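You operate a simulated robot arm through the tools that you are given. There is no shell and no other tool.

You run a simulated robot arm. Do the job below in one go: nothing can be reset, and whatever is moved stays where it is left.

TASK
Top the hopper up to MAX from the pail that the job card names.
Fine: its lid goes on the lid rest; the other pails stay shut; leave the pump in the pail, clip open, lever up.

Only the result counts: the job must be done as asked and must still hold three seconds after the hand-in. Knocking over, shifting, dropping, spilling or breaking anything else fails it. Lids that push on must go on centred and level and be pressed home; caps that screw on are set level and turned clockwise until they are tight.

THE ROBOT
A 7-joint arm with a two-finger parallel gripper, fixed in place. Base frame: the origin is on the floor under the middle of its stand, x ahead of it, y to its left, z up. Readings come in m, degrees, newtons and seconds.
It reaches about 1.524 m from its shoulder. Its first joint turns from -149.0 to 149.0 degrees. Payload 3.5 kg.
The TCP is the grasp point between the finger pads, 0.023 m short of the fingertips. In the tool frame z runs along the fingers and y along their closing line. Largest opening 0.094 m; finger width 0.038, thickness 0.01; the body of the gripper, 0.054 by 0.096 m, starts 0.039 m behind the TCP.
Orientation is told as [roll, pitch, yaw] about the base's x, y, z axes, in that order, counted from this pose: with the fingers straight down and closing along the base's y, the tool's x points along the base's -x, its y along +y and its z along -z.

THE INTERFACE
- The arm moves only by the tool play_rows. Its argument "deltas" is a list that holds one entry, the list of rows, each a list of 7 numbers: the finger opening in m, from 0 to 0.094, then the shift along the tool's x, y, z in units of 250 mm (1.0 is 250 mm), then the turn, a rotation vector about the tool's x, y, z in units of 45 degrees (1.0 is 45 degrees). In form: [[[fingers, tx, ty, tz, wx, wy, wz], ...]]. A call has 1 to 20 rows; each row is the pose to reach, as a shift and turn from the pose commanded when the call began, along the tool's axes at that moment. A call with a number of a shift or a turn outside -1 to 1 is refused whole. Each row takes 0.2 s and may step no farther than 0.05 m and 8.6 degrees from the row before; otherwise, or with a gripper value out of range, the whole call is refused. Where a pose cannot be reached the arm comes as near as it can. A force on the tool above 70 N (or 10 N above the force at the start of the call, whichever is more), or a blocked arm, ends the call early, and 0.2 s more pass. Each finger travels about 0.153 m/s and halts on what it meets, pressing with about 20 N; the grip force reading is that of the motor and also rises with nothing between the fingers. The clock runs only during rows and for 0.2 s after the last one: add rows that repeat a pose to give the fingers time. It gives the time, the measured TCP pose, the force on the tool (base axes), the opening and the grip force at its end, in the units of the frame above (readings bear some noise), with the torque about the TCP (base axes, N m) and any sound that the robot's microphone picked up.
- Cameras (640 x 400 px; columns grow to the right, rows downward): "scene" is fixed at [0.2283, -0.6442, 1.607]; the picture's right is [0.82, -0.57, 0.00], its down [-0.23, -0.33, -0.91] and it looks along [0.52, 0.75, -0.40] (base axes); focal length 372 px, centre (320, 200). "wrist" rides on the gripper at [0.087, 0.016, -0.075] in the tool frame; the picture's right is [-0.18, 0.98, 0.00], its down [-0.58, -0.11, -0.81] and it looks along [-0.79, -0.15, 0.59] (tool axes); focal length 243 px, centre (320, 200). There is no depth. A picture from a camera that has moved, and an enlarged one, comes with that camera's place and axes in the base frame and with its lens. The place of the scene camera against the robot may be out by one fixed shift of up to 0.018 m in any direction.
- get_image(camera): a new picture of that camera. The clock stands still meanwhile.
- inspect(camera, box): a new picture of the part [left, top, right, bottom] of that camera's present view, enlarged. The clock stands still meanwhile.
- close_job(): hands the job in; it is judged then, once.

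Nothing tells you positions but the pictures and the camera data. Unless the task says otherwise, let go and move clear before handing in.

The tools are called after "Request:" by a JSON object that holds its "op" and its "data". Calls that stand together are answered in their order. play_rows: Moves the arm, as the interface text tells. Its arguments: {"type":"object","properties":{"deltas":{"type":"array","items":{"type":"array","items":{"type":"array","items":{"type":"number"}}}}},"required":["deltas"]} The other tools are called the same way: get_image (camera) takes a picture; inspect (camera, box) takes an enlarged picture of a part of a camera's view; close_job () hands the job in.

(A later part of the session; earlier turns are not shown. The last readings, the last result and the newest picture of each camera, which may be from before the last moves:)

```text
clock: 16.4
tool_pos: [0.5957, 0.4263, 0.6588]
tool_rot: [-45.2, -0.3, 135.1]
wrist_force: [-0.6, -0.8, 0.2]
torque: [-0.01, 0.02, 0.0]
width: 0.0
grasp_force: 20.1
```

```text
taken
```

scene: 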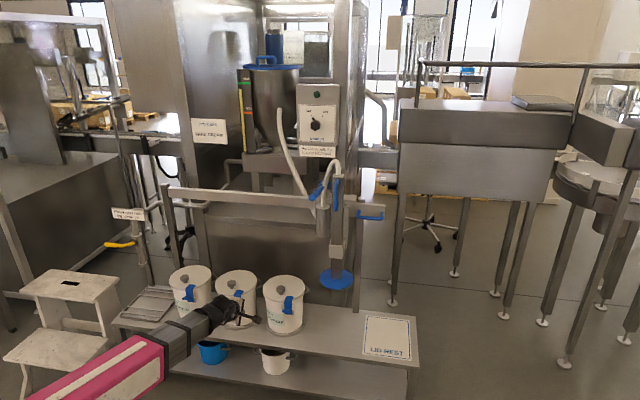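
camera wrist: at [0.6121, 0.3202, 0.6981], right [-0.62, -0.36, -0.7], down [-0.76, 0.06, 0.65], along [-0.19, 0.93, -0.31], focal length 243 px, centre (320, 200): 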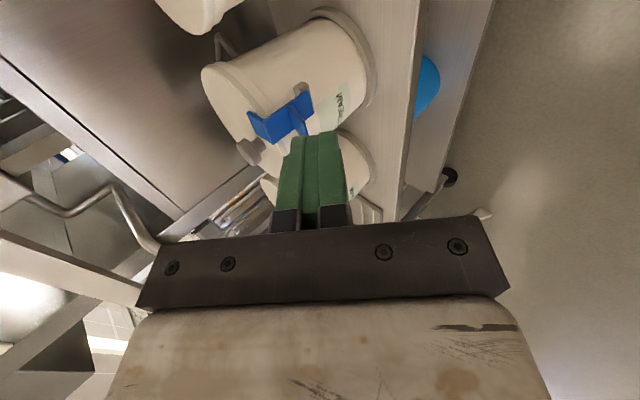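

The side view works. I'll zoom in on the clip's profile.

Request:
{"op": "inspect", "data": {"camera": "wrist", "box": [200, 60, 380, 180]}}

```text
3.33 times, centred on (290, 120) of wrist
camera zoom: at [0.6121, 0.3202, 0.6981], right [-0.62, -0.36, -0.7], down [-0.76, 0.06, 0.65], along [-0.19, 0.93, -0.31], focal length 809 px, centre (420, 467)
```

zoom: 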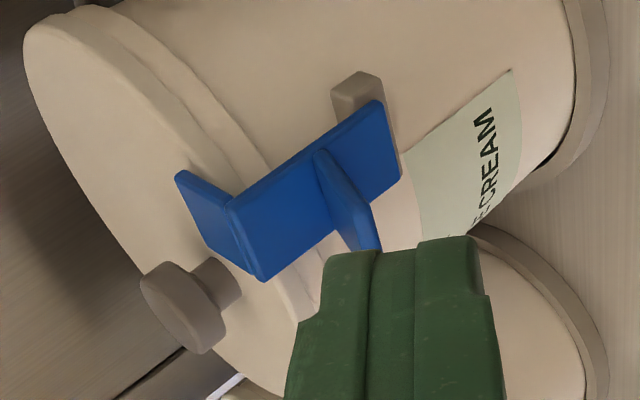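

The side profile confirms the plate at v≈0.879 (z 0.539–0.606) and the tab tip at about v 0.837, z 0.581. I'll bring the closed fingertips in just above the tab, with the fingers about 25° below horizontal.

Request:
{"op": "play_rows", "data": {"deltas": [[[0.0, -0.074, -0.027, 0.068, 0.111, 0, 0], [0.0, -0.148, -0.054, 0.136, 0.222, 0, 0], [0.0, -0.222, -0.08, 0.204, 0.333, 0, 0], [0.0, -0.296, -0.107, 0.272, 0.444, 0, 0], [0.0, -0.296, -0.107, 0.272, 0.444, 0, 0]]]}}

Request:
{"op": "get_image", "data": {"camera": "wrist"}}

Request:
{"op": "inspect", "data": {"camera": "wrist", "box": [220, 40, 400, 160]}}

Request:
{"op": "inspect", "data": {"camera": "scene", "box": [200, 260, 296, 320]}}

```text
clock: 17.6
tool_pos: [0.5906, 0.5251, 0.6302]
tool_rot: [-65.4, -0.4, 135.0]
wrist_force: [0.3, 0.1, 0.2]
torque: [0.02, 0.0, 0.0]
width: 0.0
grasp_force: 19.6
```

```text
taken
camera wrist: at [0.5996, 0.4128, 0.6453], right [-0.42, -0.16, -0.89], down [-0.89, -0.08, 0.44], along [-0.14, 0.98, -0.11], focal length 243 px, centre (320, 200)
```

wrist: 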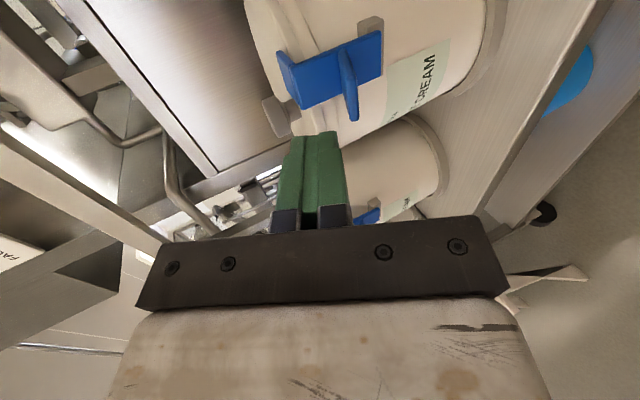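

```text
3.33 times, centred on (310, 100) of wrist
camera zoom: at [0.5996, 0.4128, 0.6453], right [-0.42, -0.16, -0.89], down [-0.89, -0.08, 0.44], along [-0.14, 0.98, -0.11], focal length 809 px, centre (353, 533)
```

zoom: 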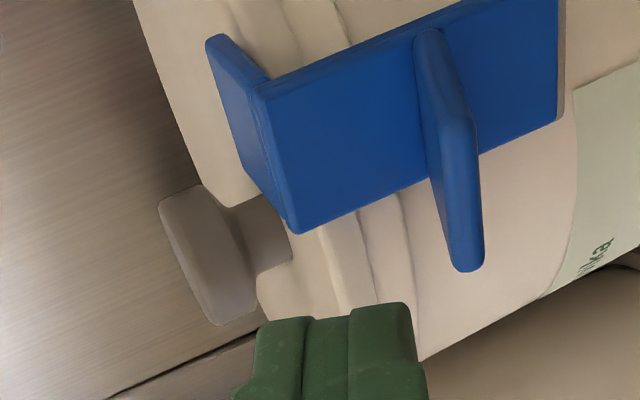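

```text
6.67 times, centred on (248, 290) of scene
camera zoom: at [0.2283, -0.6442, 1.607], right [0.82, -0.57, 0.0], down [-0.23, -0.33, -0.91], along [0.52, 0.75, -0.4], focal length 2478 px, centre (800, -400)
```

zoom: 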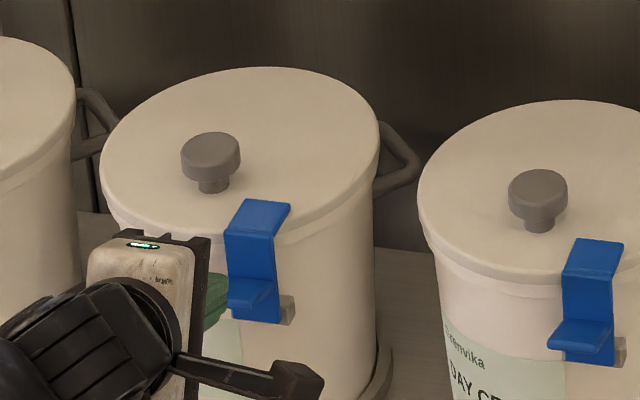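

The fingertips are lined up with the tab (u≈0.046). I'll move in to just above the tab.

Request:
{"op": "play_rows", "data": {"deltas": [[[0.0, 0, 0, 0.09, 0, 0, 0], [0.0, 0, -0.003, 0.181, 0, 0, 0], [0.0, 0, -0.003, 0.181, 0, 0, 0]]]}}

Request:
{"op": "inspect", "data": {"camera": "wrist", "box": [220, 40, 400, 160]}}

```text
clock: 18.4
tool_pos: [0.6199, 0.5563, 0.6117]
tool_rot: [-65.2, -0.4, 135.0]
wrist_force: [-0.7, -0.1, -0.5]
torque: [-0.03, 0.01, -0.01]
width: 0.0
grasp_force: 20.1
```

```text
3.33 times, centred on (310, 100) of wrist
camera zoom: at [0.6289, 0.4428, 0.6271], right [-0.43, -0.16, -0.89], down [-0.89, -0.08, 0.44], along [-0.14, 0.98, -0.11], focal length 809 px, centre (353, 533)
```

zoom: 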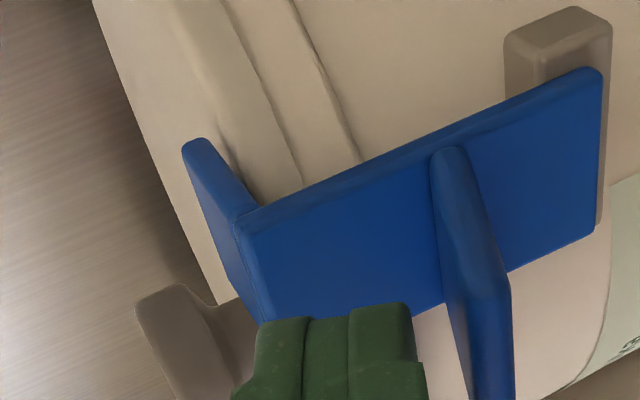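

The fingertips are above the tab. I'll press along an arc around the hinge, to about 30° first, watching the force.

Request:
{"op": "play_rows", "data": {"deltas": [[[0.0, 0, 0.034, 0.01, 0, 0, 0], [0.0, 0, 0.062, 0.0, 0, 0, 0], [0.0, 0, 0.089, -0.007, 0, 0, 0], [0.0, 0, 0.118, -0.009, 0, 0, 0], [0.0, 0, 0.146, -0.01, 0, 0, 0]]]}}

Request:
{"op": "inspect", "data": {"camera": "wrist", "box": [220, 40, 400, 160]}}

Request:
{"op": "inspect", "data": {"camera": "scene", "box": [200, 260, 296, 320]}}

```text
clock: 19.6
tool_pos: [0.6085, 0.5414, 0.5807]
tool_rot: [-65.2, -0.5, 134.9]
wrist_force: [-0.5, 0.8, 0.3]
torque: [0.0, -0.03, 0.02]
width: 0.0
grasp_force: 19.8
```

```text
3.33 times, centred on (310, 100) of wrist
camera zoom: at [0.6164, 0.4299, 0.5947], right [-0.43, -0.16, -0.89], down [-0.89, -0.08, 0.44], along [-0.14, 0.98, -0.11], focal length 809 px, centre (353, 533)
```

zoom: 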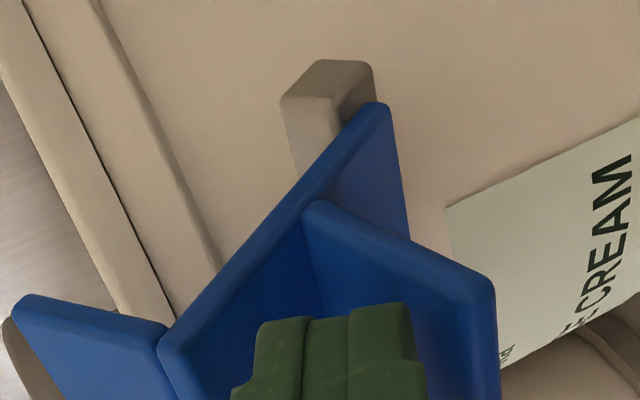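

```text
6.67 times, centred on (248, 290) of scene
camera zoom: at [0.2283, -0.6442, 1.607], right [0.82, -0.57, 0.0], down [-0.23, -0.33, -0.91], along [0.52, 0.75, -0.4], focal length 2478 px, centre (800, -400)
```

zoom: 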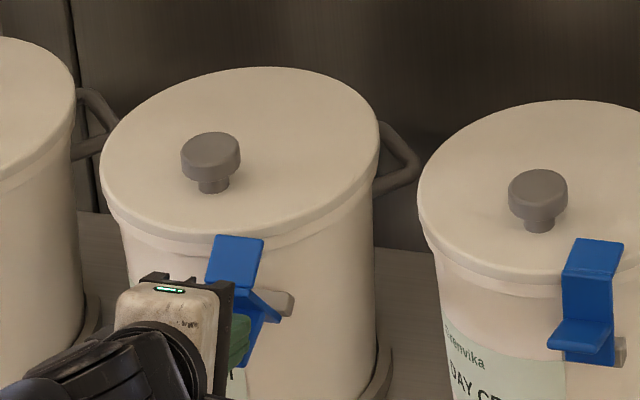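

The clip swung open about 30° with almost no force. I'll continue the arc to about 75°.

Request:
{"op": "play_rows", "data": {"deltas": [[[0.0, 0, 0.028, 0.005, 0, 0, 0], [0.0, 0, 0.056, 0.011, 0, 0, 0], [0.0, 0, 0.082, 0.024, 0, 0, 0], [0.0, 0, 0.106, 0.038, 0, 0, 0], [0.0, 0, 0.128, 0.057, 0, 0, 0], [0.0, 0, 0.149, 0.076, 0, 0, 0]]]}}

Request:
{"op": "inspect", "data": {"camera": "wrist", "box": [180, 20, 420, 180]}}

Request:
{"op": "inspect", "data": {"camera": "scene", "box": [200, 260, 296, 320]}}

```text
clock: 20.9
tool_pos: [0.6047, 0.5395, 0.5507]
tool_rot: [-65.7, -0.4, 134.7]
wrist_force: [-6.6, -3.4, 39.3]
torque: [0.47, -0.34, 0.04]
width: 0.0003
grasp_force: 19.8
stopped in row 6: the force on the tool passed its limit at 79 N (the readings are from after the stop); the commanded pose is now the measured one
```

```text
2.50 times, centred on (300, 100) of wrist
camera zoom: at [0.6125, 0.4267, 0.5661], right [-0.42, -0.15, -0.89], down [-0.9, -0.07, 0.44], along [-0.13, 0.99, -0.1], focal length 606 px, centre (370, 450)
```

zoom: 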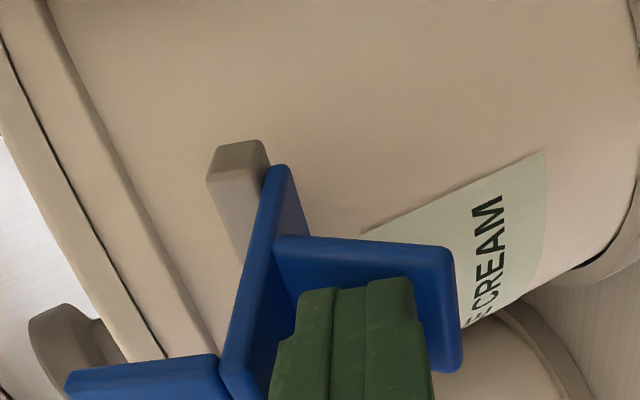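

```text
6.67 times, centred on (248, 290) of scene
camera zoom: at [0.2283, -0.6442, 1.607], right [0.82, -0.57, 0.0], down [-0.23, -0.33, -0.91], along [0.52, 0.75, -0.4], focal length 2478 px, centre (800, -400)
```

zoom: 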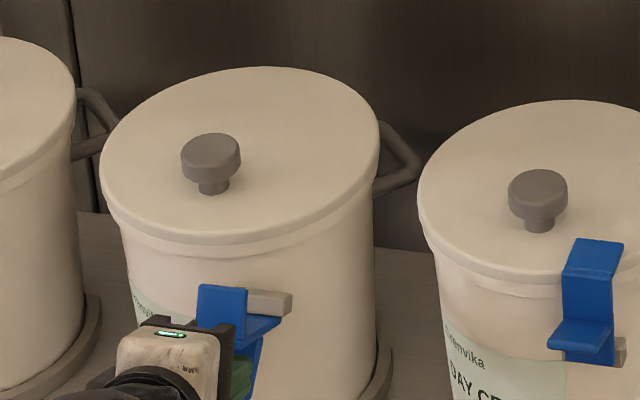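

The clip has reached its stop, well open. I'll ease off and withdraw along the finger axis, then check that it stays open.

Request:
{"op": "play_rows", "data": {"deltas": [[[0.0, 0, -0.016, 0, 0, 0, 0], [0.0, 0, -0.016, -0.1, 0, 0, 0], [0.0, 0, -0.016, -0.2, 0, 0, 0], [0.0, 0, -0.016, -0.3, 0, 0, 0], [0.0, 0, -0.016, -0.4, 0, 0, 0]]]}}

Request:
{"op": "inspect", "data": {"camera": "wrist", "box": [180, 0, 420, 160]}}

Request:
{"op": "inspect", "data": {"camera": "scene", "box": [200, 260, 296, 320]}}

```text
clock: 22.1
tool_pos: [0.5429, 0.4777, 0.5924]
tool_rot: [-65.5, -0.3, 134.8]
wrist_force: [-0.4, -0.4, 0.2]
torque: [0.01, -0.01, -0.03]
width: 0.0
grasp_force: 19.5
```

```text
2.50 times, centred on (300, 80) of wrist
camera zoom: at [0.5507, 0.3646, 0.6085], right [-0.42, -0.15, -0.89], down [-0.9, -0.07, 0.44], along [-0.13, 0.99, -0.11], focal length 606 px, centre (370, 500)
```

zoom: 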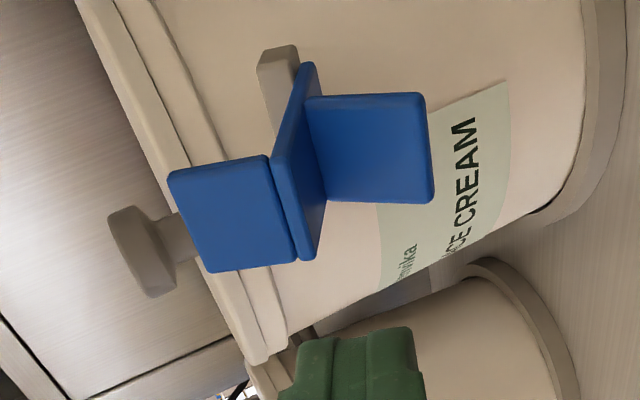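

```text
6.67 times, centred on (248, 290) of scene
camera zoom: at [0.2283, -0.6442, 1.607], right [0.82, -0.57, 0.0], down [-0.23, -0.33, -0.91], along [0.52, 0.75, -0.4], focal length 2478 px, centre (800, -400)
```

zoom: 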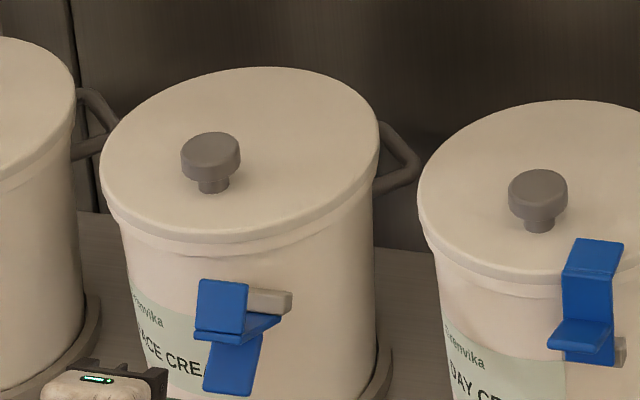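

The clip stays fully open. Next I'll rise and turn the gripper upright, fingers open, so I can grip the lid knob at about (u 0.0, v 0.929).

Request:
{"op": "play_rows", "data": {"deltas": [[[0.02, 0, -0.116, -0.053, -0.15, 0, 0], [0.04, 0, -0.233, -0.106, -0.3, 0, 0], [0.06, 0, -0.349, -0.159, -0.45, 0, 0], [0.08, 0, -0.466, -0.212, -0.6, 0, 0], [0.08, 0, -0.582, -0.265, -0.75, 0, 0]]]}}

Request:
{"op": "play_rows", "data": {"deltas": [[[0.08, 0, 0, 0, -0.14, 0, 0], [0.08, 0, 0, 0, -0.28, 0, 0], [0.08, 0, 0, 0, -0.42, 0, 0], [0.08, 0, 0, 0, -0.56, 0, 0], [0.08, 0, 0, 0, -0.7, 0, 0]]]}}

Request:
{"op": "get_image", "data": {"camera": "wrist"}}

Request:
{"op": "get_image", "data": {"camera": "scene"}}

```text
clock: 23.3
tool_pos: [0.5435, 0.477, 0.7533]
tool_rot: [-31.6, -0.3, 134.7]
wrist_force: [-0.1, 0.8, -0.1]
torque: [0.0, 0.04, -0.03]
width: 0.08
grasp_force: 0.1
```

```text
clock: 24.5
tool_pos: [0.5443, 0.478, 0.7531]
tool_rot: [-0.2, -0.3, 134.9]
wrist_force: [-0.6, -0.3, -0.5]
torque: [0.01, -0.01, 0.01]
width: 0.0799
grasp_force: 0.0
```

```text
taken
camera wrist: at [0.5931, 0.4051, 0.8264], right [-0.83, -0.56, 0.0], down [-0.33, 0.49, 0.81], along [-0.45, 0.67, -0.59], focal length 243 px, centre (320, 200)
```

wrist: 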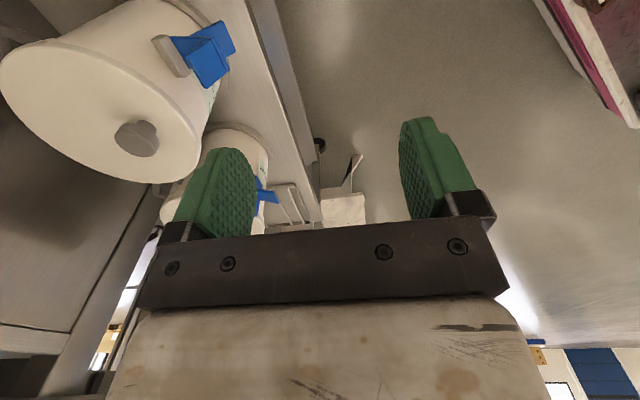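

```text
taken
```

scene: 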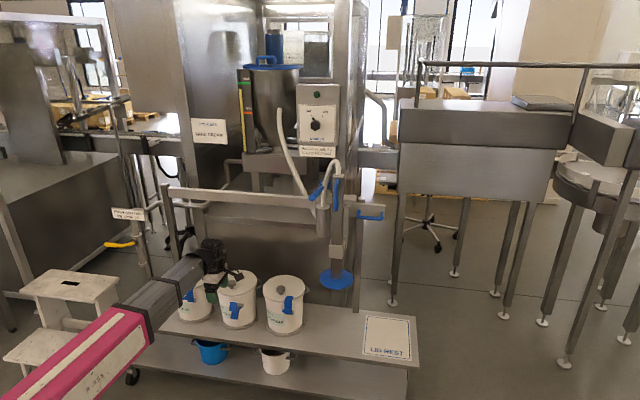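

The gripper is upright, and the knob now measures u≈0.000, v≈0.928, which agrees with the earlier views. I'll move above it at z=0.70.

Request:
{"op": "play_rows", "data": {"deltas": [[[0.08, -0.038, -0.164, 0.042, 0, 0, 0], [0.08, -0.075, -0.328, 0.085, 0, 0, 0], [0.08, -0.113, -0.492, 0.127, 0, 0, 0], [0.08, -0.15, -0.656, 0.17, 0, 0, 0], [0.08, -0.188, -0.82, 0.212, 0, 0, 0], [0.08, -0.188, -0.82, 0.212, 0, 0, 0]]]}}

Request:
{"op": "get_image", "data": {"camera": "wrist"}}

Request:
{"op": "inspect", "data": {"camera": "scene", "box": [190, 230, 286, 310]}}

```text
clock: 25.9
tool_pos: [0.6571, 0.6562, 0.7013]
tool_rot: [-0.2, -0.4, 134.9]
wrist_force: [0.2, 0.0, -0.8]
torque: [-0.02, -0.02, -0.01]
width: 0.0799
grasp_force: 0.1
```

```text
taken
camera wrist: at [0.7055, 0.5834, 0.7741], right [-0.83, -0.56, 0.0], down [-0.33, 0.48, 0.81], along [-0.45, 0.67, -0.59], focal length 243 px, centre (320, 200)
```

wrist: 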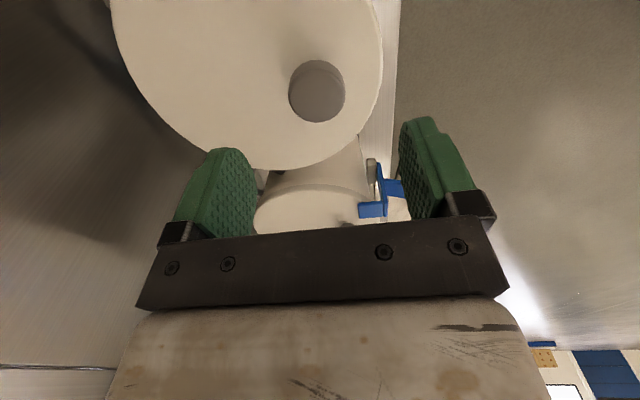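

```text
5.00 times, centred on (238, 270) of scene
camera zoom: at [0.2283, -0.6442, 1.607], right [0.82, -0.57, 0.0], down [-0.23, -0.33, -0.91], along [0.52, 0.75, -0.4], focal length 1858 px, centre (730, -150)
```

zoom: 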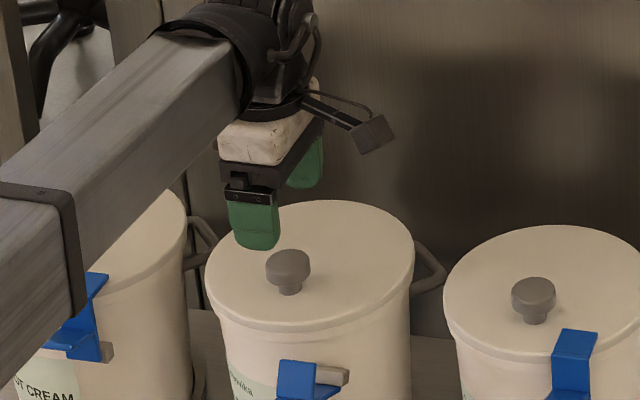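

The TCP is directly over the knob. I'll lower it so the pads straddle the knob head.

Request:
{"op": "play_rows", "data": {"deltas": [[[0.07, 0, 0.0, 0.1, 0, 0, 0], [0.07, 0, 0.0, 0.19, 0, 0, 0], [0.07, 0, 0.0, 0.27, 0, 0, 0], [0.07, 0, 0.0, 0.285, 0, 0, 0], [0.07, 0, 0.0, 0.285, 0, 0, 0]]]}}

Request:
{"op": "get_image", "data": {"camera": "wrist"}}

Request:
{"op": "inspect", "data": {"camera": "scene", "box": [200, 245, 280, 305]}}

```text
clock: 27.1
tool_pos: [0.6556, 0.656, 0.6307]
tool_rot: [-0.2, -0.3, 134.8]
wrist_force: [0.4, 0.5, 0.3]
torque: [0.0, 0.0, 0.04]
width: 0.0699
grasp_force: 0.0
```

```text
taken
camera wrist: at [0.705, 0.5834, 0.7032], right [-0.83, -0.56, 0.0], down [-0.33, 0.48, 0.81], along [-0.45, 0.67, -0.59], focal length 243 px, centre (320, 200)
```

wrist: 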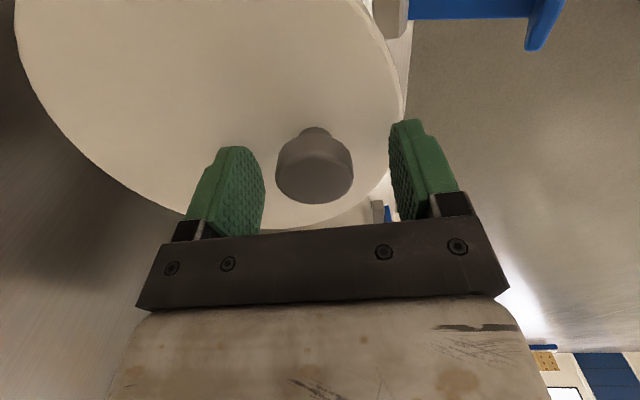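

```text
6.67 times, centred on (240, 275) of scene
camera zoom: at [0.2283, -0.6442, 1.607], right [0.82, -0.57, 0.0], down [-0.23, -0.33, -0.91], along [0.52, 0.75, -0.4], focal length 2478 px, centre (853, -300)
```

zoom: 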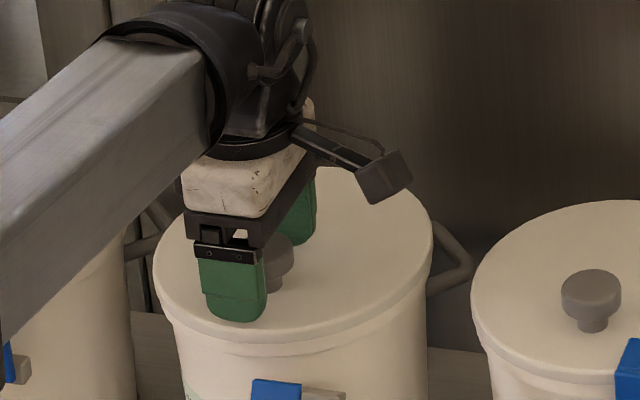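

The knob head sits between the pads and its top is near z≈0.624. I'll go down 4 mm more and close the fingers on it.

Request:
{"op": "play_rows", "data": {"deltas": [[[0.07, 0, 0.0, 0.016, 0, 0, 0], [0.04, 0, 0.0, 0.016, 0, 0, 0], [0.02, 0, 0.0, 0.016, 0, 0, 0], [0.02, 0, 0.0, 0.016, 0, 0, 0], [0.02, 0, 0.0, 0.016, 0, 0, 0]]]}}

Request:
{"op": "get_image", "data": {"camera": "wrist"}}

```text
clock: 28.3
tool_pos: [0.6569, 0.6549, 0.6265]
tool_rot: [-0.1, -0.3, 134.7]
wrist_force: [0.4, -0.4, -0.6]
torque: [-0.02, 0.04, -0.01]
width: 0.0373
grasp_force: 20.0
heard: snap
```

```text
taken
camera wrist: at [0.7052, 0.5836, 0.6994], right [-0.83, -0.56, 0.0], down [-0.33, 0.48, 0.81], along [-0.45, 0.67, -0.59], focal length 243 px, centre (320, 200)
```

wrist: 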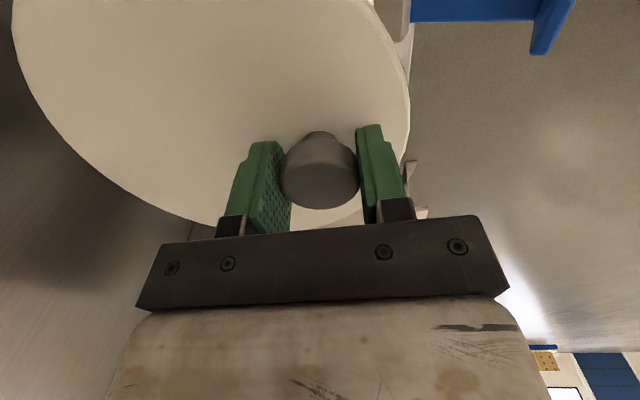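

The knob is gripped at 37 mm, but the microphone heard a "snap". I'll check all the clips before lifting.

Request:
{"op": "get_image", "data": {"camera": "scene"}}

Request:
{"op": "inspect", "data": {"camera": "scene", "box": [150, 240, 310, 340]}}

Request:
{"op": "inspect", "data": {"camera": "wrist", "box": [160, 0, 480, 240]}}

```text
taken
```

scene: 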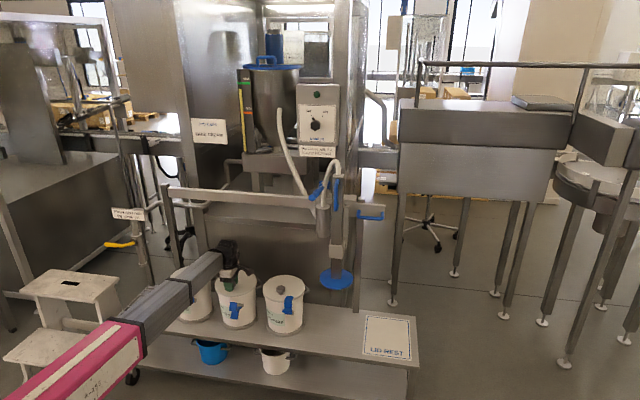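

```text
4.00 times, centred on (230, 290) of scene
camera zoom: at [0.2283, -0.6442, 1.607], right [0.82, -0.57, 0.0], down [-0.23, -0.33, -0.91], along [0.52, 0.75, -0.4], focal length 1487 px, centre (680, -160)
```

zoom: 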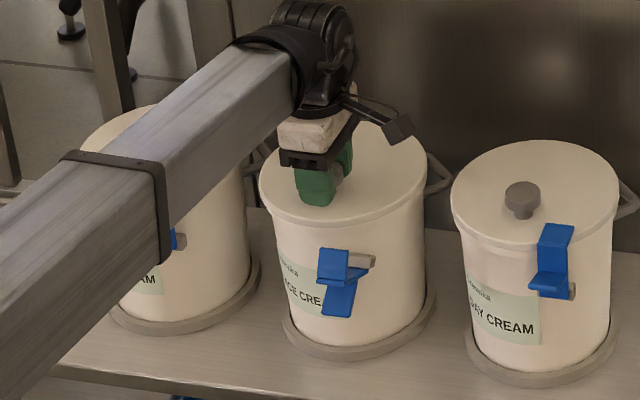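

```text
1.67 times, centred on (320, 120) of wrist
camera zoom: at [0.7052, 0.5836, 0.6994], right [-0.83, -0.56, 0.0], down [-0.33, 0.48, 0.81], along [-0.45, 0.67, -0.59], focal length 404 px, centre (320, 333)
```

zoom: 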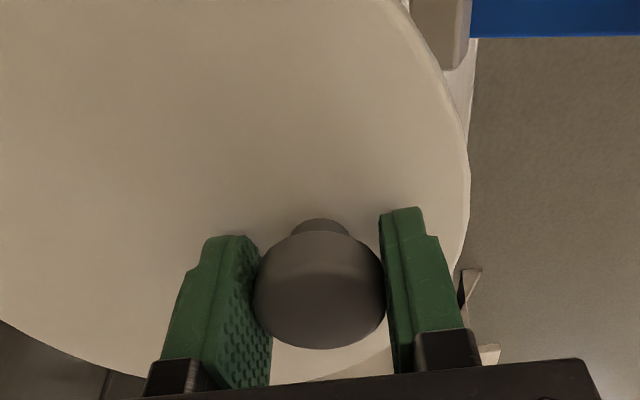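

The FACE clip is still open, and the DAY clip is shut; the FOOT clip is mostly hidden by the forearm. The snap may have been the pads seating on the knob. I'll lift gently straight up and watch the force.

Request:
{"op": "play_rows", "data": {"deltas": [[[0.02, 0, 0.0, -0.012, 0, 0, 0], [0.02, 0, 0.0, -0.024, 0, 0, 0], [0.02, 0, 0.0, -0.036, 0, 0, 0], [0.02, 0, 0.0, -0.048, 0, 0, 0], [0.02, 0, 0.0, -0.06, 0, 0, 0]]]}}

Request:
{"op": "get_image", "data": {"camera": "wrist"}}

Request:
{"op": "inspect", "data": {"camera": "scene", "box": [190, 240, 286, 310]}}

```text
clock: 29.5
tool_pos: [0.6569, 0.6556, 0.6406]
tool_rot: [-0.2, -0.2, 134.7]
wrist_force: [-0.2, 1.0, -1.9]
torque: [-0.04, 0.04, 0.04]
width: 0.0373
grasp_force: 19.9
```

```text
taken
camera wrist: at [0.7053, 0.5835, 0.714], right [-0.83, -0.56, 0.0], down [-0.33, 0.48, 0.81], along [-0.45, 0.67, -0.59], focal length 243 px, centre (320, 200)
```

wrist: 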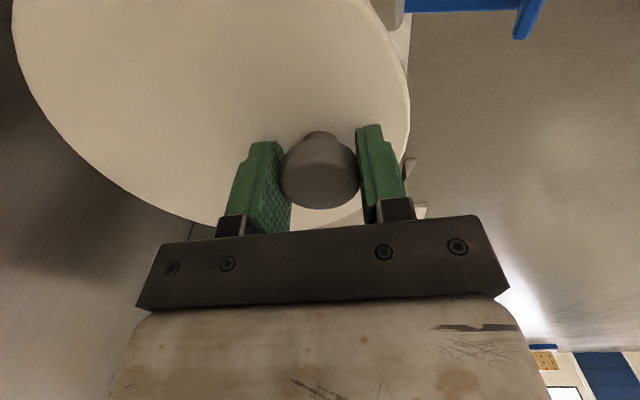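

```text
5.71 times, centred on (238, 275) of scene
camera zoom: at [0.2283, -0.6442, 1.607], right [0.82, -0.57, 0.0], down [-0.23, -0.33, -0.91], along [0.52, 0.75, -0.4], focal length 2124 px, centre (789, -229)
```

zoom: 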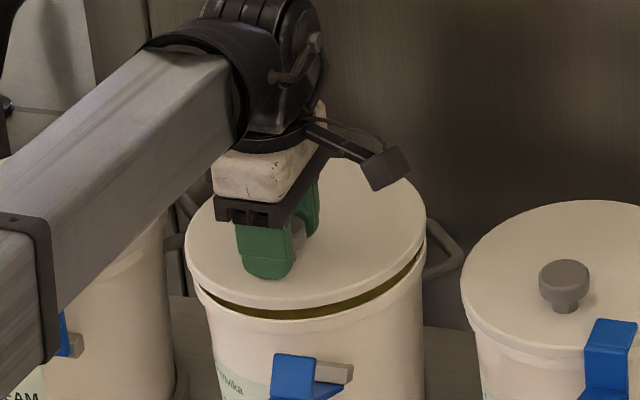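

The lid came off cleanly, weighing only about 2 N. I'll lift it to z≈0.72 and draw it straight back toward the robot, clear of everything.

Request:
{"op": "play_rows", "data": {"deltas": [[[0.02, 0, 0.0, -0.08, 0, 0, 0], [0.02, 0, 0.0, -0.17, 0, 0, 0], [0.02, 0, 0.0, -0.26, 0, 0, 0], [0.02, 0, 0.0, -0.32, 0, 0, 0], [0.02, 0, 0.08, -0.32, 0, 0, 0], [0.02, 0, 0.2, -0.32, 0, 0, 0], [0.02, 0, 0.33, -0.32, 0, 0, 0], [0.02, 0, 0.46, -0.32, 0, 0, 0], [0.02, 0, 0.59, -0.32, 0, 0, 0], [0.02, 0, 0.72, -0.32, 0, 0, 0], [0.02, 0, 0.85, -0.32, 0, 0, 0], [0.02, 0, 0.95, -0.32, 0, 0, 0], [0.02, 0, 1.0, -0.32, 0, 0, 0]]]}}

Request:
{"op": "get_image", "data": {"camera": "wrist"}}

Request:
{"op": "get_image", "data": {"camera": "scene"}}

```text
clock: 32.3
tool_pos: [0.4787, 0.4794, 0.7199]
tool_rot: [-0.3, -0.2, 134.8]
wrist_force: [0.6, 0.9, -1.0]
torque: [-0.04, 0.04, -0.01]
width: 0.0373
grasp_force: 20.1
```

```text
taken
camera wrist: at [0.5278, 0.4065, 0.7931], right [-0.83, -0.56, 0.0], down [-0.33, 0.48, 0.81], along [-0.45, 0.67, -0.59], focal length 243 px, centre (320, 200)
```

wrist: 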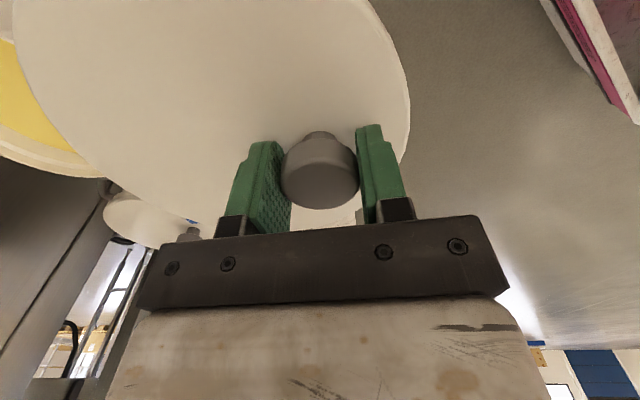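

```text
taken
```

scene: 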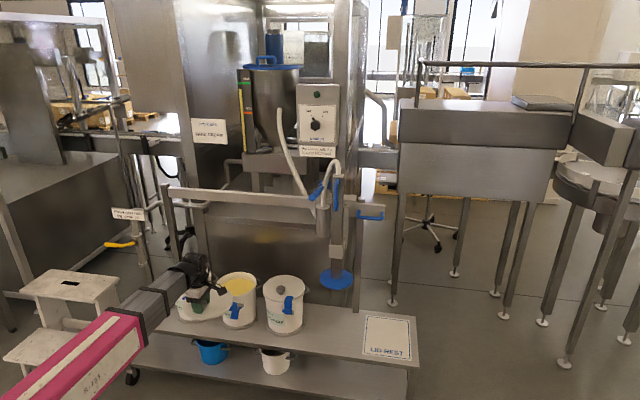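

The FACE pail is open and its yellow cream shows. I'll carry the lid to the right in front of the bench, in two smooth stages.

Request:
{"op": "play_rows", "data": {"deltas": [[[0.02, 0.05, 0, 0, 0, 0, 0], [0.02, 0.15, 0, 0, 0, 0, 0], [0.02, 0.28, 0, 0, 0, 0, 0], [0.02, 0.41, 0, 0, 0, 0, 0], [0.02, 0.54, 0, 0, 0, 0, 0], [0.02, 0.67, 0, 0, 0, 0, 0], [0.02, 0.8, 0, 0, 0, 0, 0], [0.02, 0.92, 0, 0, 0, 0, 0], [0.02, 1.0, 0, 0, 0, 0, 0]]]}}

Request:
{"op": "play_rows", "data": {"deltas": [[[0.02, 0.05, 0, 0, 0, 0, 0], [0.02, 0.15, 0, 0, 0, 0, 0], [0.02, 0.28, 0, 0, 0, 0, 0], [0.02, 0.41, 0, 0, 0, 0, 0], [0.02, 0.54, 0, 0, 0, 0, 0], [0.02, 0.67, 0, 0, 0, 0, 0], [0.02, 0.8, 0, 0, 0, 0, 0], [0.02, 0.92, 0, 0, 0, 0, 0], [0.02, 1.0, 0, 0, 0, 0, 0]]]}}

Request:
{"op": "get_image", "data": {"camera": "wrist"}}

Request:
{"op": "get_image", "data": {"camera": "scene"}}

```text
clock: 34.3
tool_pos: [0.656, 0.3009, 0.7199]
tool_rot: [-0.2, -0.3, 134.7]
wrist_force: [0.3, 0.7, 0.2]
torque: [-0.03, 0.04, 0.04]
width: 0.037
grasp_force: 19.3
```

```text
clock: 36.3
tool_pos: [0.8312, 0.1236, 0.7163]
tool_rot: [-0.2, -0.2, 134.8]
wrist_force: [0.9, -0.4, -1.7]
torque: [-0.05, 0.03, 0.02]
width: 0.0369
grasp_force: 19.7
```

```text
taken
camera wrist: at [0.8799, 0.0516, 0.7899], right [-0.83, -0.56, 0.0], down [-0.33, 0.48, 0.81], along [-0.45, 0.67, -0.59], focal length 243 px, centre (320, 200)
```

wrist: 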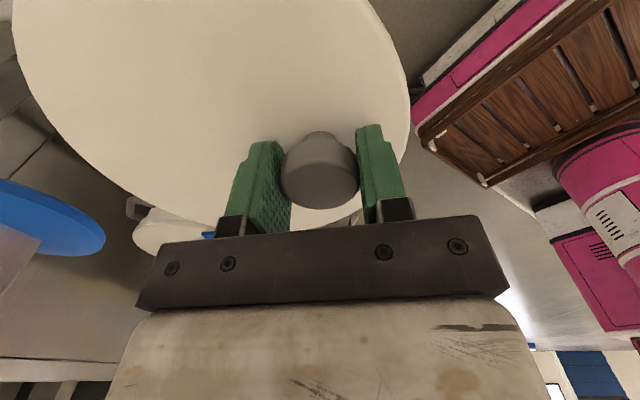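

```text
taken
```

scene: 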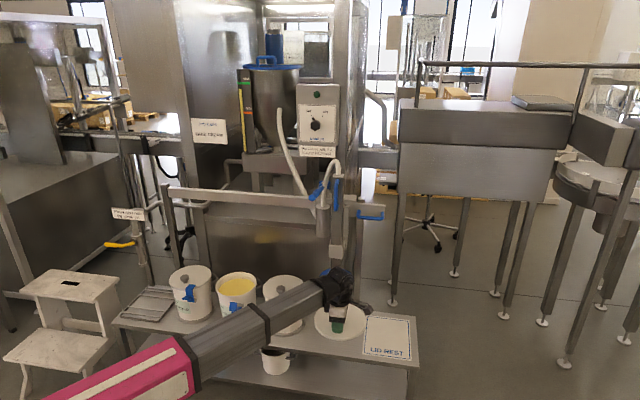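

The FOOT and DAY clips are still shut, and the lid is held level. I'll continue right to u≈0.689.

Request:
{"op": "play_rows", "data": {"deltas": [[[0.02, 0.05, 0, 0, 0, 0, 0], [0.02, 0.15, 0, 0, 0, 0, 0], [0.02, 0.28, 0, 0, 0, 0, 0], [0.02, 0.41, 0, 0, 0, 0, 0], [0.02, 0.54, 0, 0, 0, 0, 0], [0.02, 0.66, 0, 0, 0, 0, 0], [0.02, 0.72, 0, 0, 0, 0, 0], [0.02, 0.754, 0, 0, 0, 0, 0]]]}}

Request:
{"op": "get_image", "data": {"camera": "scene"}}

Request:
{"op": "get_image", "data": {"camera": "wrist"}}

```text
clock: 38.1
tool_pos: [0.9639, -0.01, 0.7166]
tool_rot: [-0.1, -0.3, 134.7]
wrist_force: [-0.7, 0.4, -1.2]
torque: [-0.06, 0.03, 0.02]
width: 0.0373
grasp_force: 20.7
```

```text
taken
```

scene: 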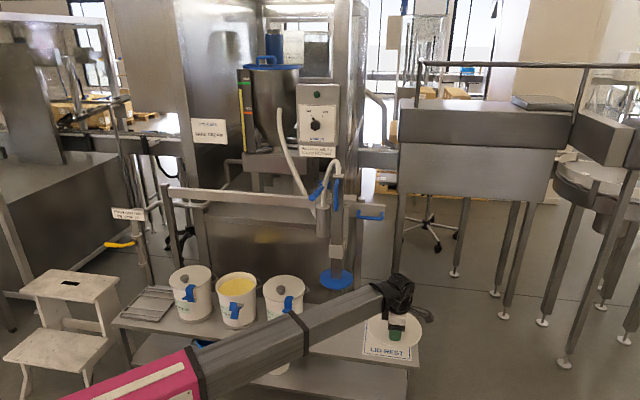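

```text
taken
camera wrist: at [1.0133, -0.0817, 0.7893], right [-0.83, -0.56, 0.0], down [-0.33, 0.48, 0.81], along [-0.45, 0.67, -0.59], focal length 243 px, centre (320, 200)
```

wrist: 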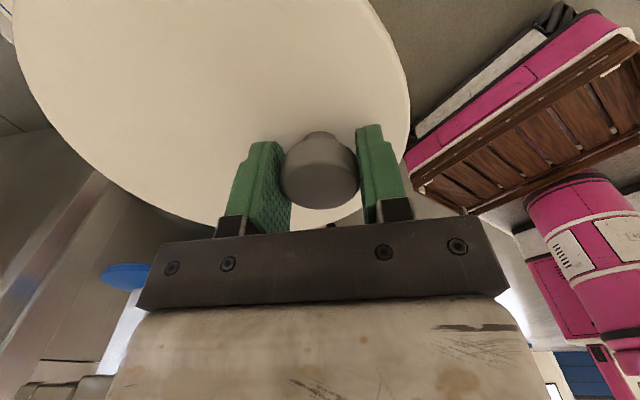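

The lid is at u≈0.689 in front of the lid rest. To keep the wrist clear of the pump's U-handle I'll go down first, while still in front of the bench, then forward.

Request:
{"op": "play_rows", "data": {"deltas": [[[0.02, 0, 0, 0.06, 0, 0, 0], [0.02, 0, 0, 0.18, 0, 0, 0], [0.02, 0, 0, 0.31, 0, 0, 0], [0.02, 0, 0, 0.44, 0, 0, 0], [0.02, 0, 0, 0.56, 0, 0, 0], [0.02, 0, 0, 0.66, 0, 0, 0], [0.02, 0, 0, 0.72, 0, 0, 0]]]}}

Request:
{"op": "get_image", "data": {"camera": "scene"}}

Request:
{"op": "get_image", "data": {"camera": "wrist"}}

```text
clock: 39.7
tool_pos: [0.962, -0.0071, 0.5349]
tool_rot: [-0.3, -0.2, 134.9]
wrist_force: [-0.5, 0.1, -1.1]
torque: [-0.05, 0.04, 0.02]
width: 0.0371
grasp_force: 20.0
```

```text
taken
```

scene: 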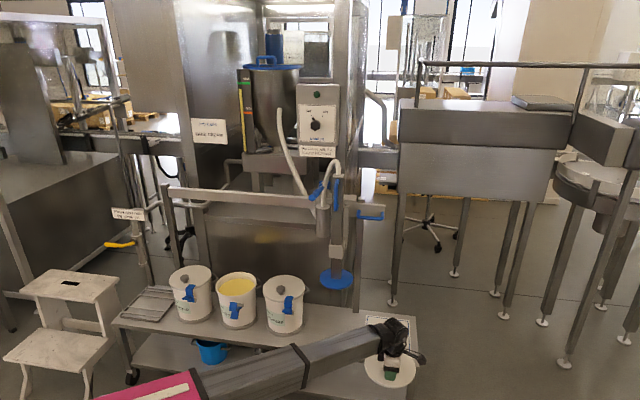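

```text
taken
camera wrist: at [1.0123, -0.08, 0.6087], right [-0.83, -0.56, 0.0], down [-0.33, 0.48, 0.81], along [-0.45, 0.67, -0.59], focal length 243 px, centre (320, 200)
```

wrist: 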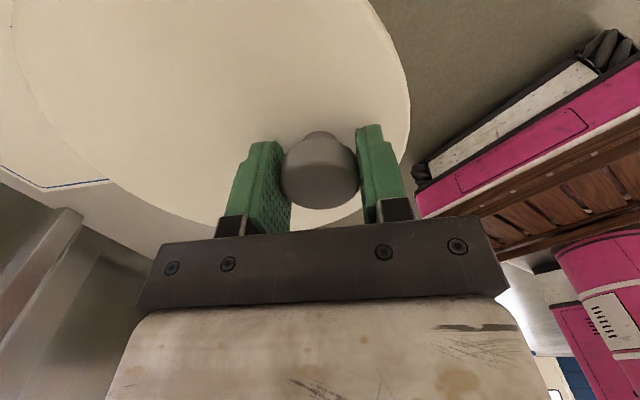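

I'll zoom in on the wrist view to find the lid rest's border relative to the lid.

Request:
{"op": "inspect", "data": {"camera": "wrist", "box": [0, 120, 160, 240]}}

Request:
{"op": "inspect", "data": {"camera": "scene", "box": [340, 300, 440, 400]}}

```text
3.33 times, centred on (80, 180) of wrist
camera zoom: at [1.0123, -0.08, 0.6087], right [-0.83, -0.56, 0.0], down [-0.33, 0.48, 0.81], along [-0.45, 0.67, -0.59], focal length 809 px, centre (1120, 267)
```

zoom: 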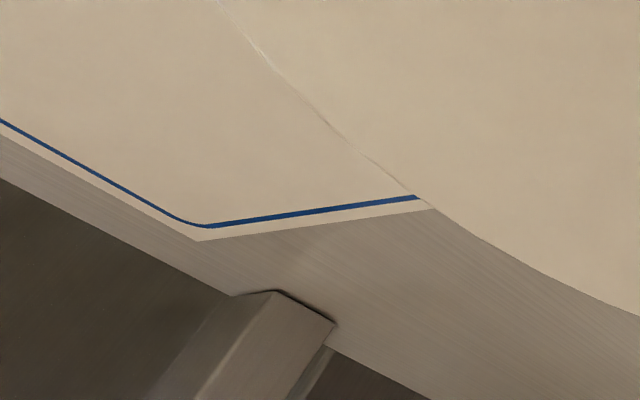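

```text
4.00 times, centred on (390, 350) of scene
camera zoom: at [0.2283, -0.6442, 1.607], right [0.82, -0.57, 0.0], down [-0.23, -0.33, -0.91], along [0.52, 0.75, -0.4], focal length 1487 px, centre (40, -400)
```

zoom: 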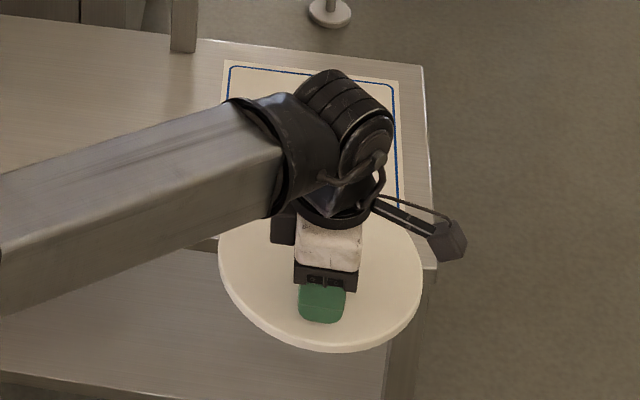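

The bench top works out at z≈0.40 and the lid rest spans about u 0.585–0.782, v 0.848–1.085. I'll move the lid forward so its centre is over the middle of the rest (knob at u≈0.684, v≈0.925).

Request:
{"op": "play_rows", "data": {"deltas": [[[0.02, 0, -0.05, 0, 0, 0, 0], [0.02, -0.004, -0.15, 0, 0, 0, 0], [0.02, -0.008, -0.28, 0, 0, 0, 0], [0.02, -0.012, -0.41, 0, 0, 0, 0], [0.02, -0.016, -0.54, 0, 0, 0, 0], [0.02, -0.016, -0.67, 0, 0, 0, 0], [0.02, -0.016, -0.8, 0, 0, 0, 0], [0.02, -0.016, -0.92, 0, 0, 0, 0], [0.02, -0.016, -1.0, 0, 0, 0, 0]]]}}

Request:
{"op": "get_image", "data": {"camera": "wrist"}}

Request:
{"op": "inspect", "data": {"camera": "scene", "box": [320, 260, 440, 380]}}

Request:
{"op": "get_image", "data": {"camera": "scene"}}

```text
clock: 41.7
tool_pos: [1.139, 0.1698, 0.538]
tool_rot: [-0.1, -0.3, 134.9]
wrist_force: [0.3, 0.2, -0.3]
torque: [-0.04, 0.03, -0.01]
width: 0.037
grasp_force: 19.4
```

```text
taken
camera wrist: at [1.1885, 0.0982, 0.6107], right [-0.83, -0.56, 0.0], down [-0.33, 0.48, 0.81], along [-0.45, 0.67, -0.59], focal length 243 px, centre (320, 200)
```

wrist: 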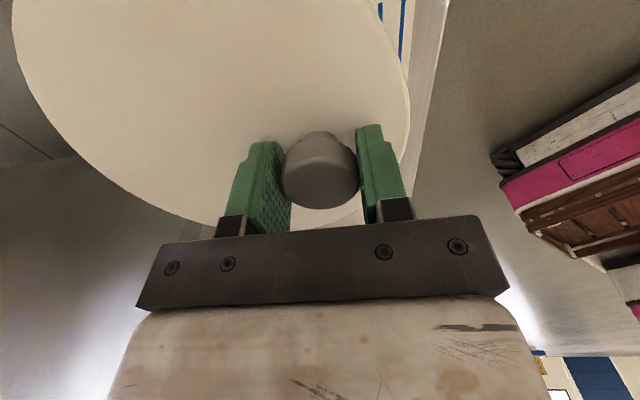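

```text
3.33 times, centred on (380, 320) of scene
camera zoom: at [0.2283, -0.6442, 1.607], right [0.82, -0.57, 0.0], down [-0.23, -0.33, -0.91], along [0.52, 0.75, -0.4], focal length 1239 px, centre (120, -200)
```

zoom: 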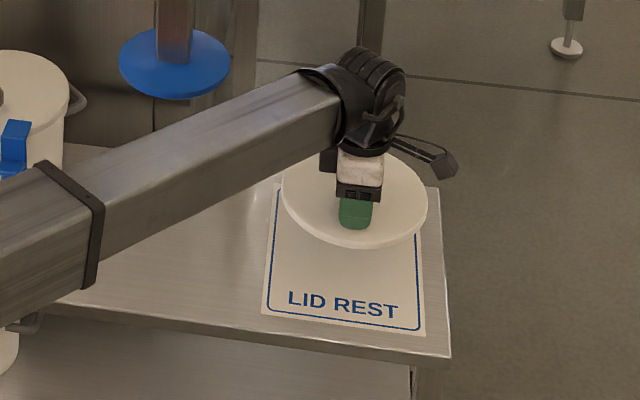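

```text
taken
```

scene: 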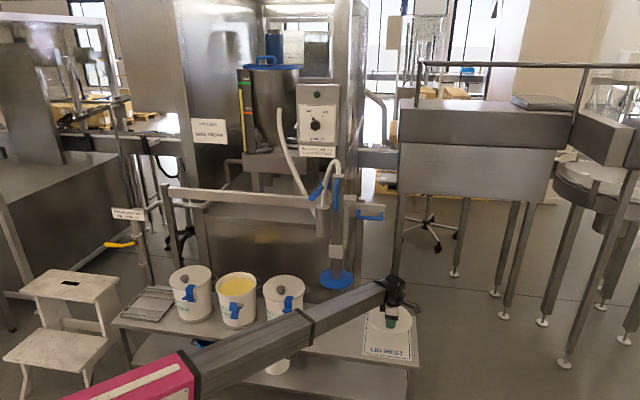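

The lid is well centred over the rest. I'll lower to TCP z≈0.47 first, then creep down until contact.

Request:
{"op": "play_rows", "data": {"deltas": [[[0.02, 0, 0, 0.06, 0, 0, 0], [0.02, 0, 0, 0.14, 0, 0, 0], [0.02, 0, 0, 0.21, 0, 0, 0], [0.02, 0, 0, 0.25, 0, 0, 0], [0.02, 0, 0, 0.27, 0, 0, 0], [0.02, 0, 0, 0.27, 0, 0, 0]]]}}

Request:
{"op": "inspect", "data": {"camera": "scene", "box": [340, 290, 440, 370]}}

Request:
{"op": "get_image", "data": {"camera": "wrist"}}

```text
clock: 43.1
tool_pos: [1.1376, 0.1703, 0.4692]
tool_rot: [-0.2, -0.3, 134.9]
wrist_force: [-1.2, -0.7, -1.1]
torque: [-0.03, 0.0, -0.03]
width: 0.0372
grasp_force: 19.5
```

```text
5.00 times, centred on (390, 330) of scene
camera zoom: at [0.2283, -0.6442, 1.607], right [0.82, -0.57, 0.0], down [-0.23, -0.33, -0.91], along [0.52, 0.75, -0.4], focal length 1858 px, centre (-30, -450)
```

zoom: 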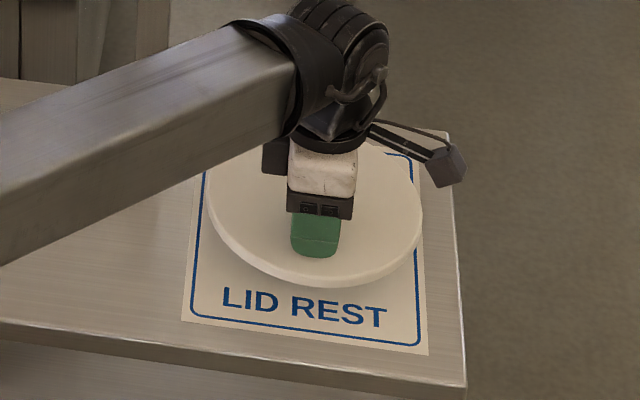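

```text
taken
camera wrist: at [1.1871, 0.0986, 0.5428], right [-0.83, -0.56, 0.0], down [-0.33, 0.48, 0.81], along [-0.45, 0.67, -0.59], focal length 243 px, centre (320, 200)
```

wrist: 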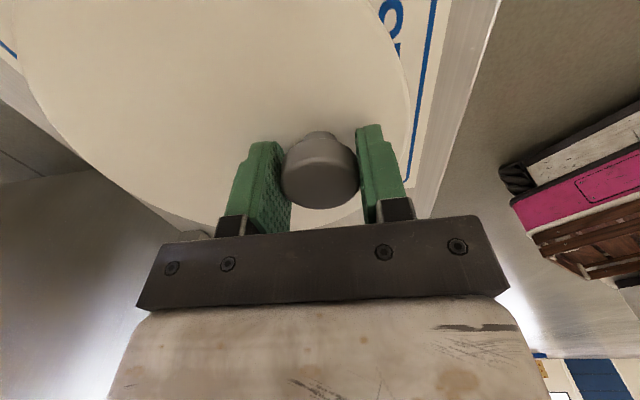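

The lid is inside the rest's border. I'm creeping down in small steps.

Request:
{"op": "play_rows", "data": {"deltas": [[[0.02, 0, 0, 0.012, 0, 0, 0], [0.02, 0, 0, 0.024, 0, 0, 0], [0.02, 0, 0, 0.036, 0, 0, 0], [0.02, 0, 0, 0.036, 0, 0, 0]]]}}

```text
clock: 44.1
tool_pos: [1.1383, 0.1717, 0.461]
tool_rot: [-0.2, -0.3, 134.8]
wrist_force: [0.2, -0.6, -0.3]
torque: [0.01, 0.02, 0.01]
width: 0.0373
grasp_force: 20.0
```

Request:
{"op": "play_rows", "data": {"deltas": [[[0.02, 0, 0, 0.012, 0, 0, 0], [0.02, 0, 0, 0.024, 0, 0, 0], [0.02, 0, 0, 0.024, 0, 0, 0]]]}}

Request:
{"op": "inspect", "data": {"camera": "scene", "box": [350, 300, 430, 370]}}

```text
clock: 44.9
tool_pos: [1.1383, 0.171, 0.4551]
tool_rot: [-0.2, -0.4, 134.8]
wrist_force: [0.1, -0.3, -0.2]
torque: [0.01, 0.01, -0.02]
width: 0.0375
grasp_force: 20.5
```

```text
5.71 times, centred on (390, 335) of scene
camera zoom: at [0.2283, -0.6442, 1.607], right [0.82, -0.57, 0.0], down [-0.23, -0.33, -0.91], along [0.52, 0.75, -0.4], focal length 2124 px, centre (-80, -571)
```

zoom: 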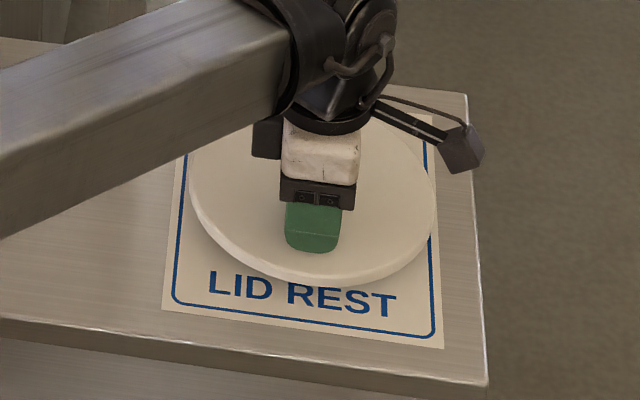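

Request:
{"op": "play_rows", "data": {"deltas": [[[0.02, 0, 0, 0.008, 0, 0, 0], [0.02, 0, 0, 0.016, 0, 0, 0], [0.02, 0, 0, 0.016, 0, 0, 0]]]}}

Request:
{"op": "inspect", "data": {"camera": "wrist", "box": [340, 60, 480, 240]}}

```text
clock: 45.7
tool_pos: [1.1377, 0.171, 0.4516]
tool_rot: [-0.2, -0.3, 134.9]
wrist_force: [0.6, -0.1, -1.5]
torque: [-0.07, 0.01, 0.01]
width: 0.037
grasp_force: 19.9
```

```text
2.22 times, centred on (410, 150) of wrist
camera zoom: at [1.1871, 0.0987, 0.524], right [-0.83, -0.56, 0.0], down [-0.33, 0.48, 0.81], along [-0.45, 0.67, -0.59], focal length 539 px, centre (120, 311)
```

zoom: 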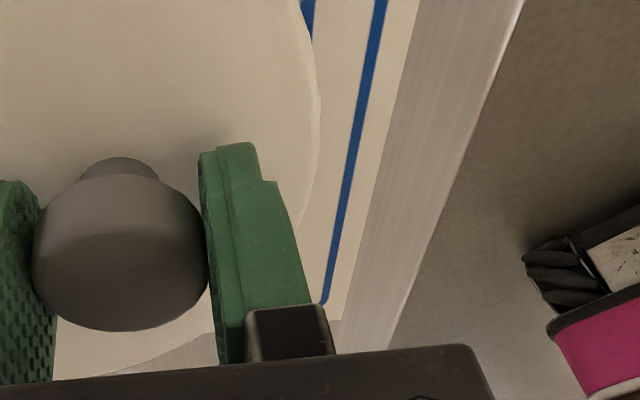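

No firm contact yet, as the readings are within noise. I'll keep creeping.

Request:
{"op": "play_rows", "data": {"deltas": [[[0.02, 0, 0, 0.008, 0, 0, 0], [0.02, 0, 0, 0.016, 0, 0, 0], [0.02, 0, 0, 0.016, 0, 0, 0]]]}}

Request:
{"op": "play_rows", "data": {"deltas": [[[0.02, 0, 0, 0.008, 0, 0, 0], [0.02, 0, 0, 0.016, 0, 0, 0], [0.02, 0, 0, 0.016, 0, 0, 0]]]}}

```text
clock: 46.5
tool_pos: [1.1382, 0.1709, 0.447]
tool_rot: [-0.2, -0.3, 134.9]
wrist_force: [-0.2, -0.1, -0.2]
torque: [-0.04, 0.05, -0.01]
width: 0.0374
grasp_force: 19.8
```

```text
clock: 47.3
tool_pos: [1.1376, 0.1719, 0.4422]
tool_rot: [-0.2, -0.2, 134.8]
wrist_force: [0.4, 0.1, -0.8]
torque: [-0.04, 0.02, 0.0]
width: 0.0369
grasp_force: 20.3
```

Request:
{"op": "play_rows", "data": {"deltas": [[[0.02, 0, 0, 0.008, 0, 0, 0], [0.02, 0, 0, 0.012, 0, 0, 0], [0.02, 0, 0, 0.012, 0, 0, 0]]]}}

Request:
{"op": "inspect", "data": {"camera": "scene", "box": [350, 310, 430, 370]}}

```text
clock: 48.1
tool_pos: [1.1371, 0.1706, 0.4398]
tool_rot: [-0.2, -0.3, 134.8]
wrist_force: [0.4, 0.9, -1.1]
torque: [-0.02, 0.06, -0.02]
width: 0.0371
grasp_force: 19.8
```

```text
6.67 times, centred on (390, 340) of scene
camera zoom: at [0.2283, -0.6442, 1.607], right [0.82, -0.57, 0.0], down [-0.23, -0.33, -0.91], along [0.52, 0.75, -0.4], focal length 2478 px, centre (-147, -733)
```

zoom: 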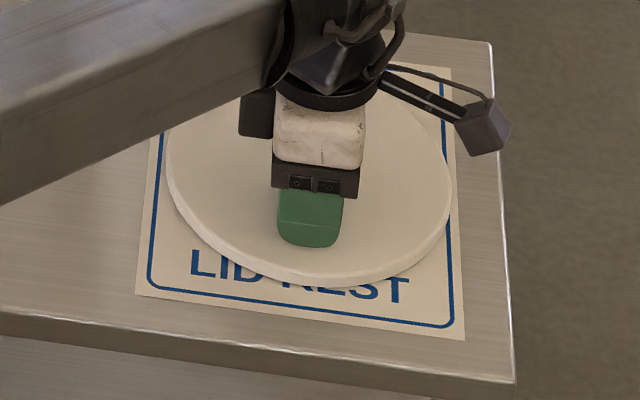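

The lid is nearly down and centred front to back, with about 3 mm too little margin on the right. I'll nudge it left 3 mm and keep lowering.

Request:
{"op": "play_rows", "data": {"deltas": [[[0.02, -0.012, 0, 0.0, 0, 0, 0], [0.02, -0.012, 0, 0.008, 0, 0, 0], [0.02, -0.012, 0, 0.016, 0, 0, 0], [0.02, -0.012, 0, 0.016, 0, 0, 0]]]}}

Request:
{"op": "play_rows", "data": {"deltas": [[[0.02, 0, 0, 0.008, 0, 0, 0], [0.02, 0, 0, 0.012, 0, 0, 0], [0.02, 0, 0, 0.012, 0, 0, 0]]]}}

```text
clock: 49.1
tool_pos: [1.1352, 0.1739, 0.4354]
tool_rot: [-0.2, -0.3, 134.9]
wrist_force: [-0.6, 0.2, 5.4]
torque: [-0.18, 0.25, -0.03]
width: 0.0373
grasp_force: 19.7
```

```text
clock: 49.9
tool_pos: [1.1344, 0.1732, 0.4339]
tool_rot: [-0.3, -0.3, 134.8]
wrist_force: [0.2, -2.0, 27.1]
torque: [-0.1, 0.11, 0.0]
width: 0.0376
grasp_force: 19.6
```

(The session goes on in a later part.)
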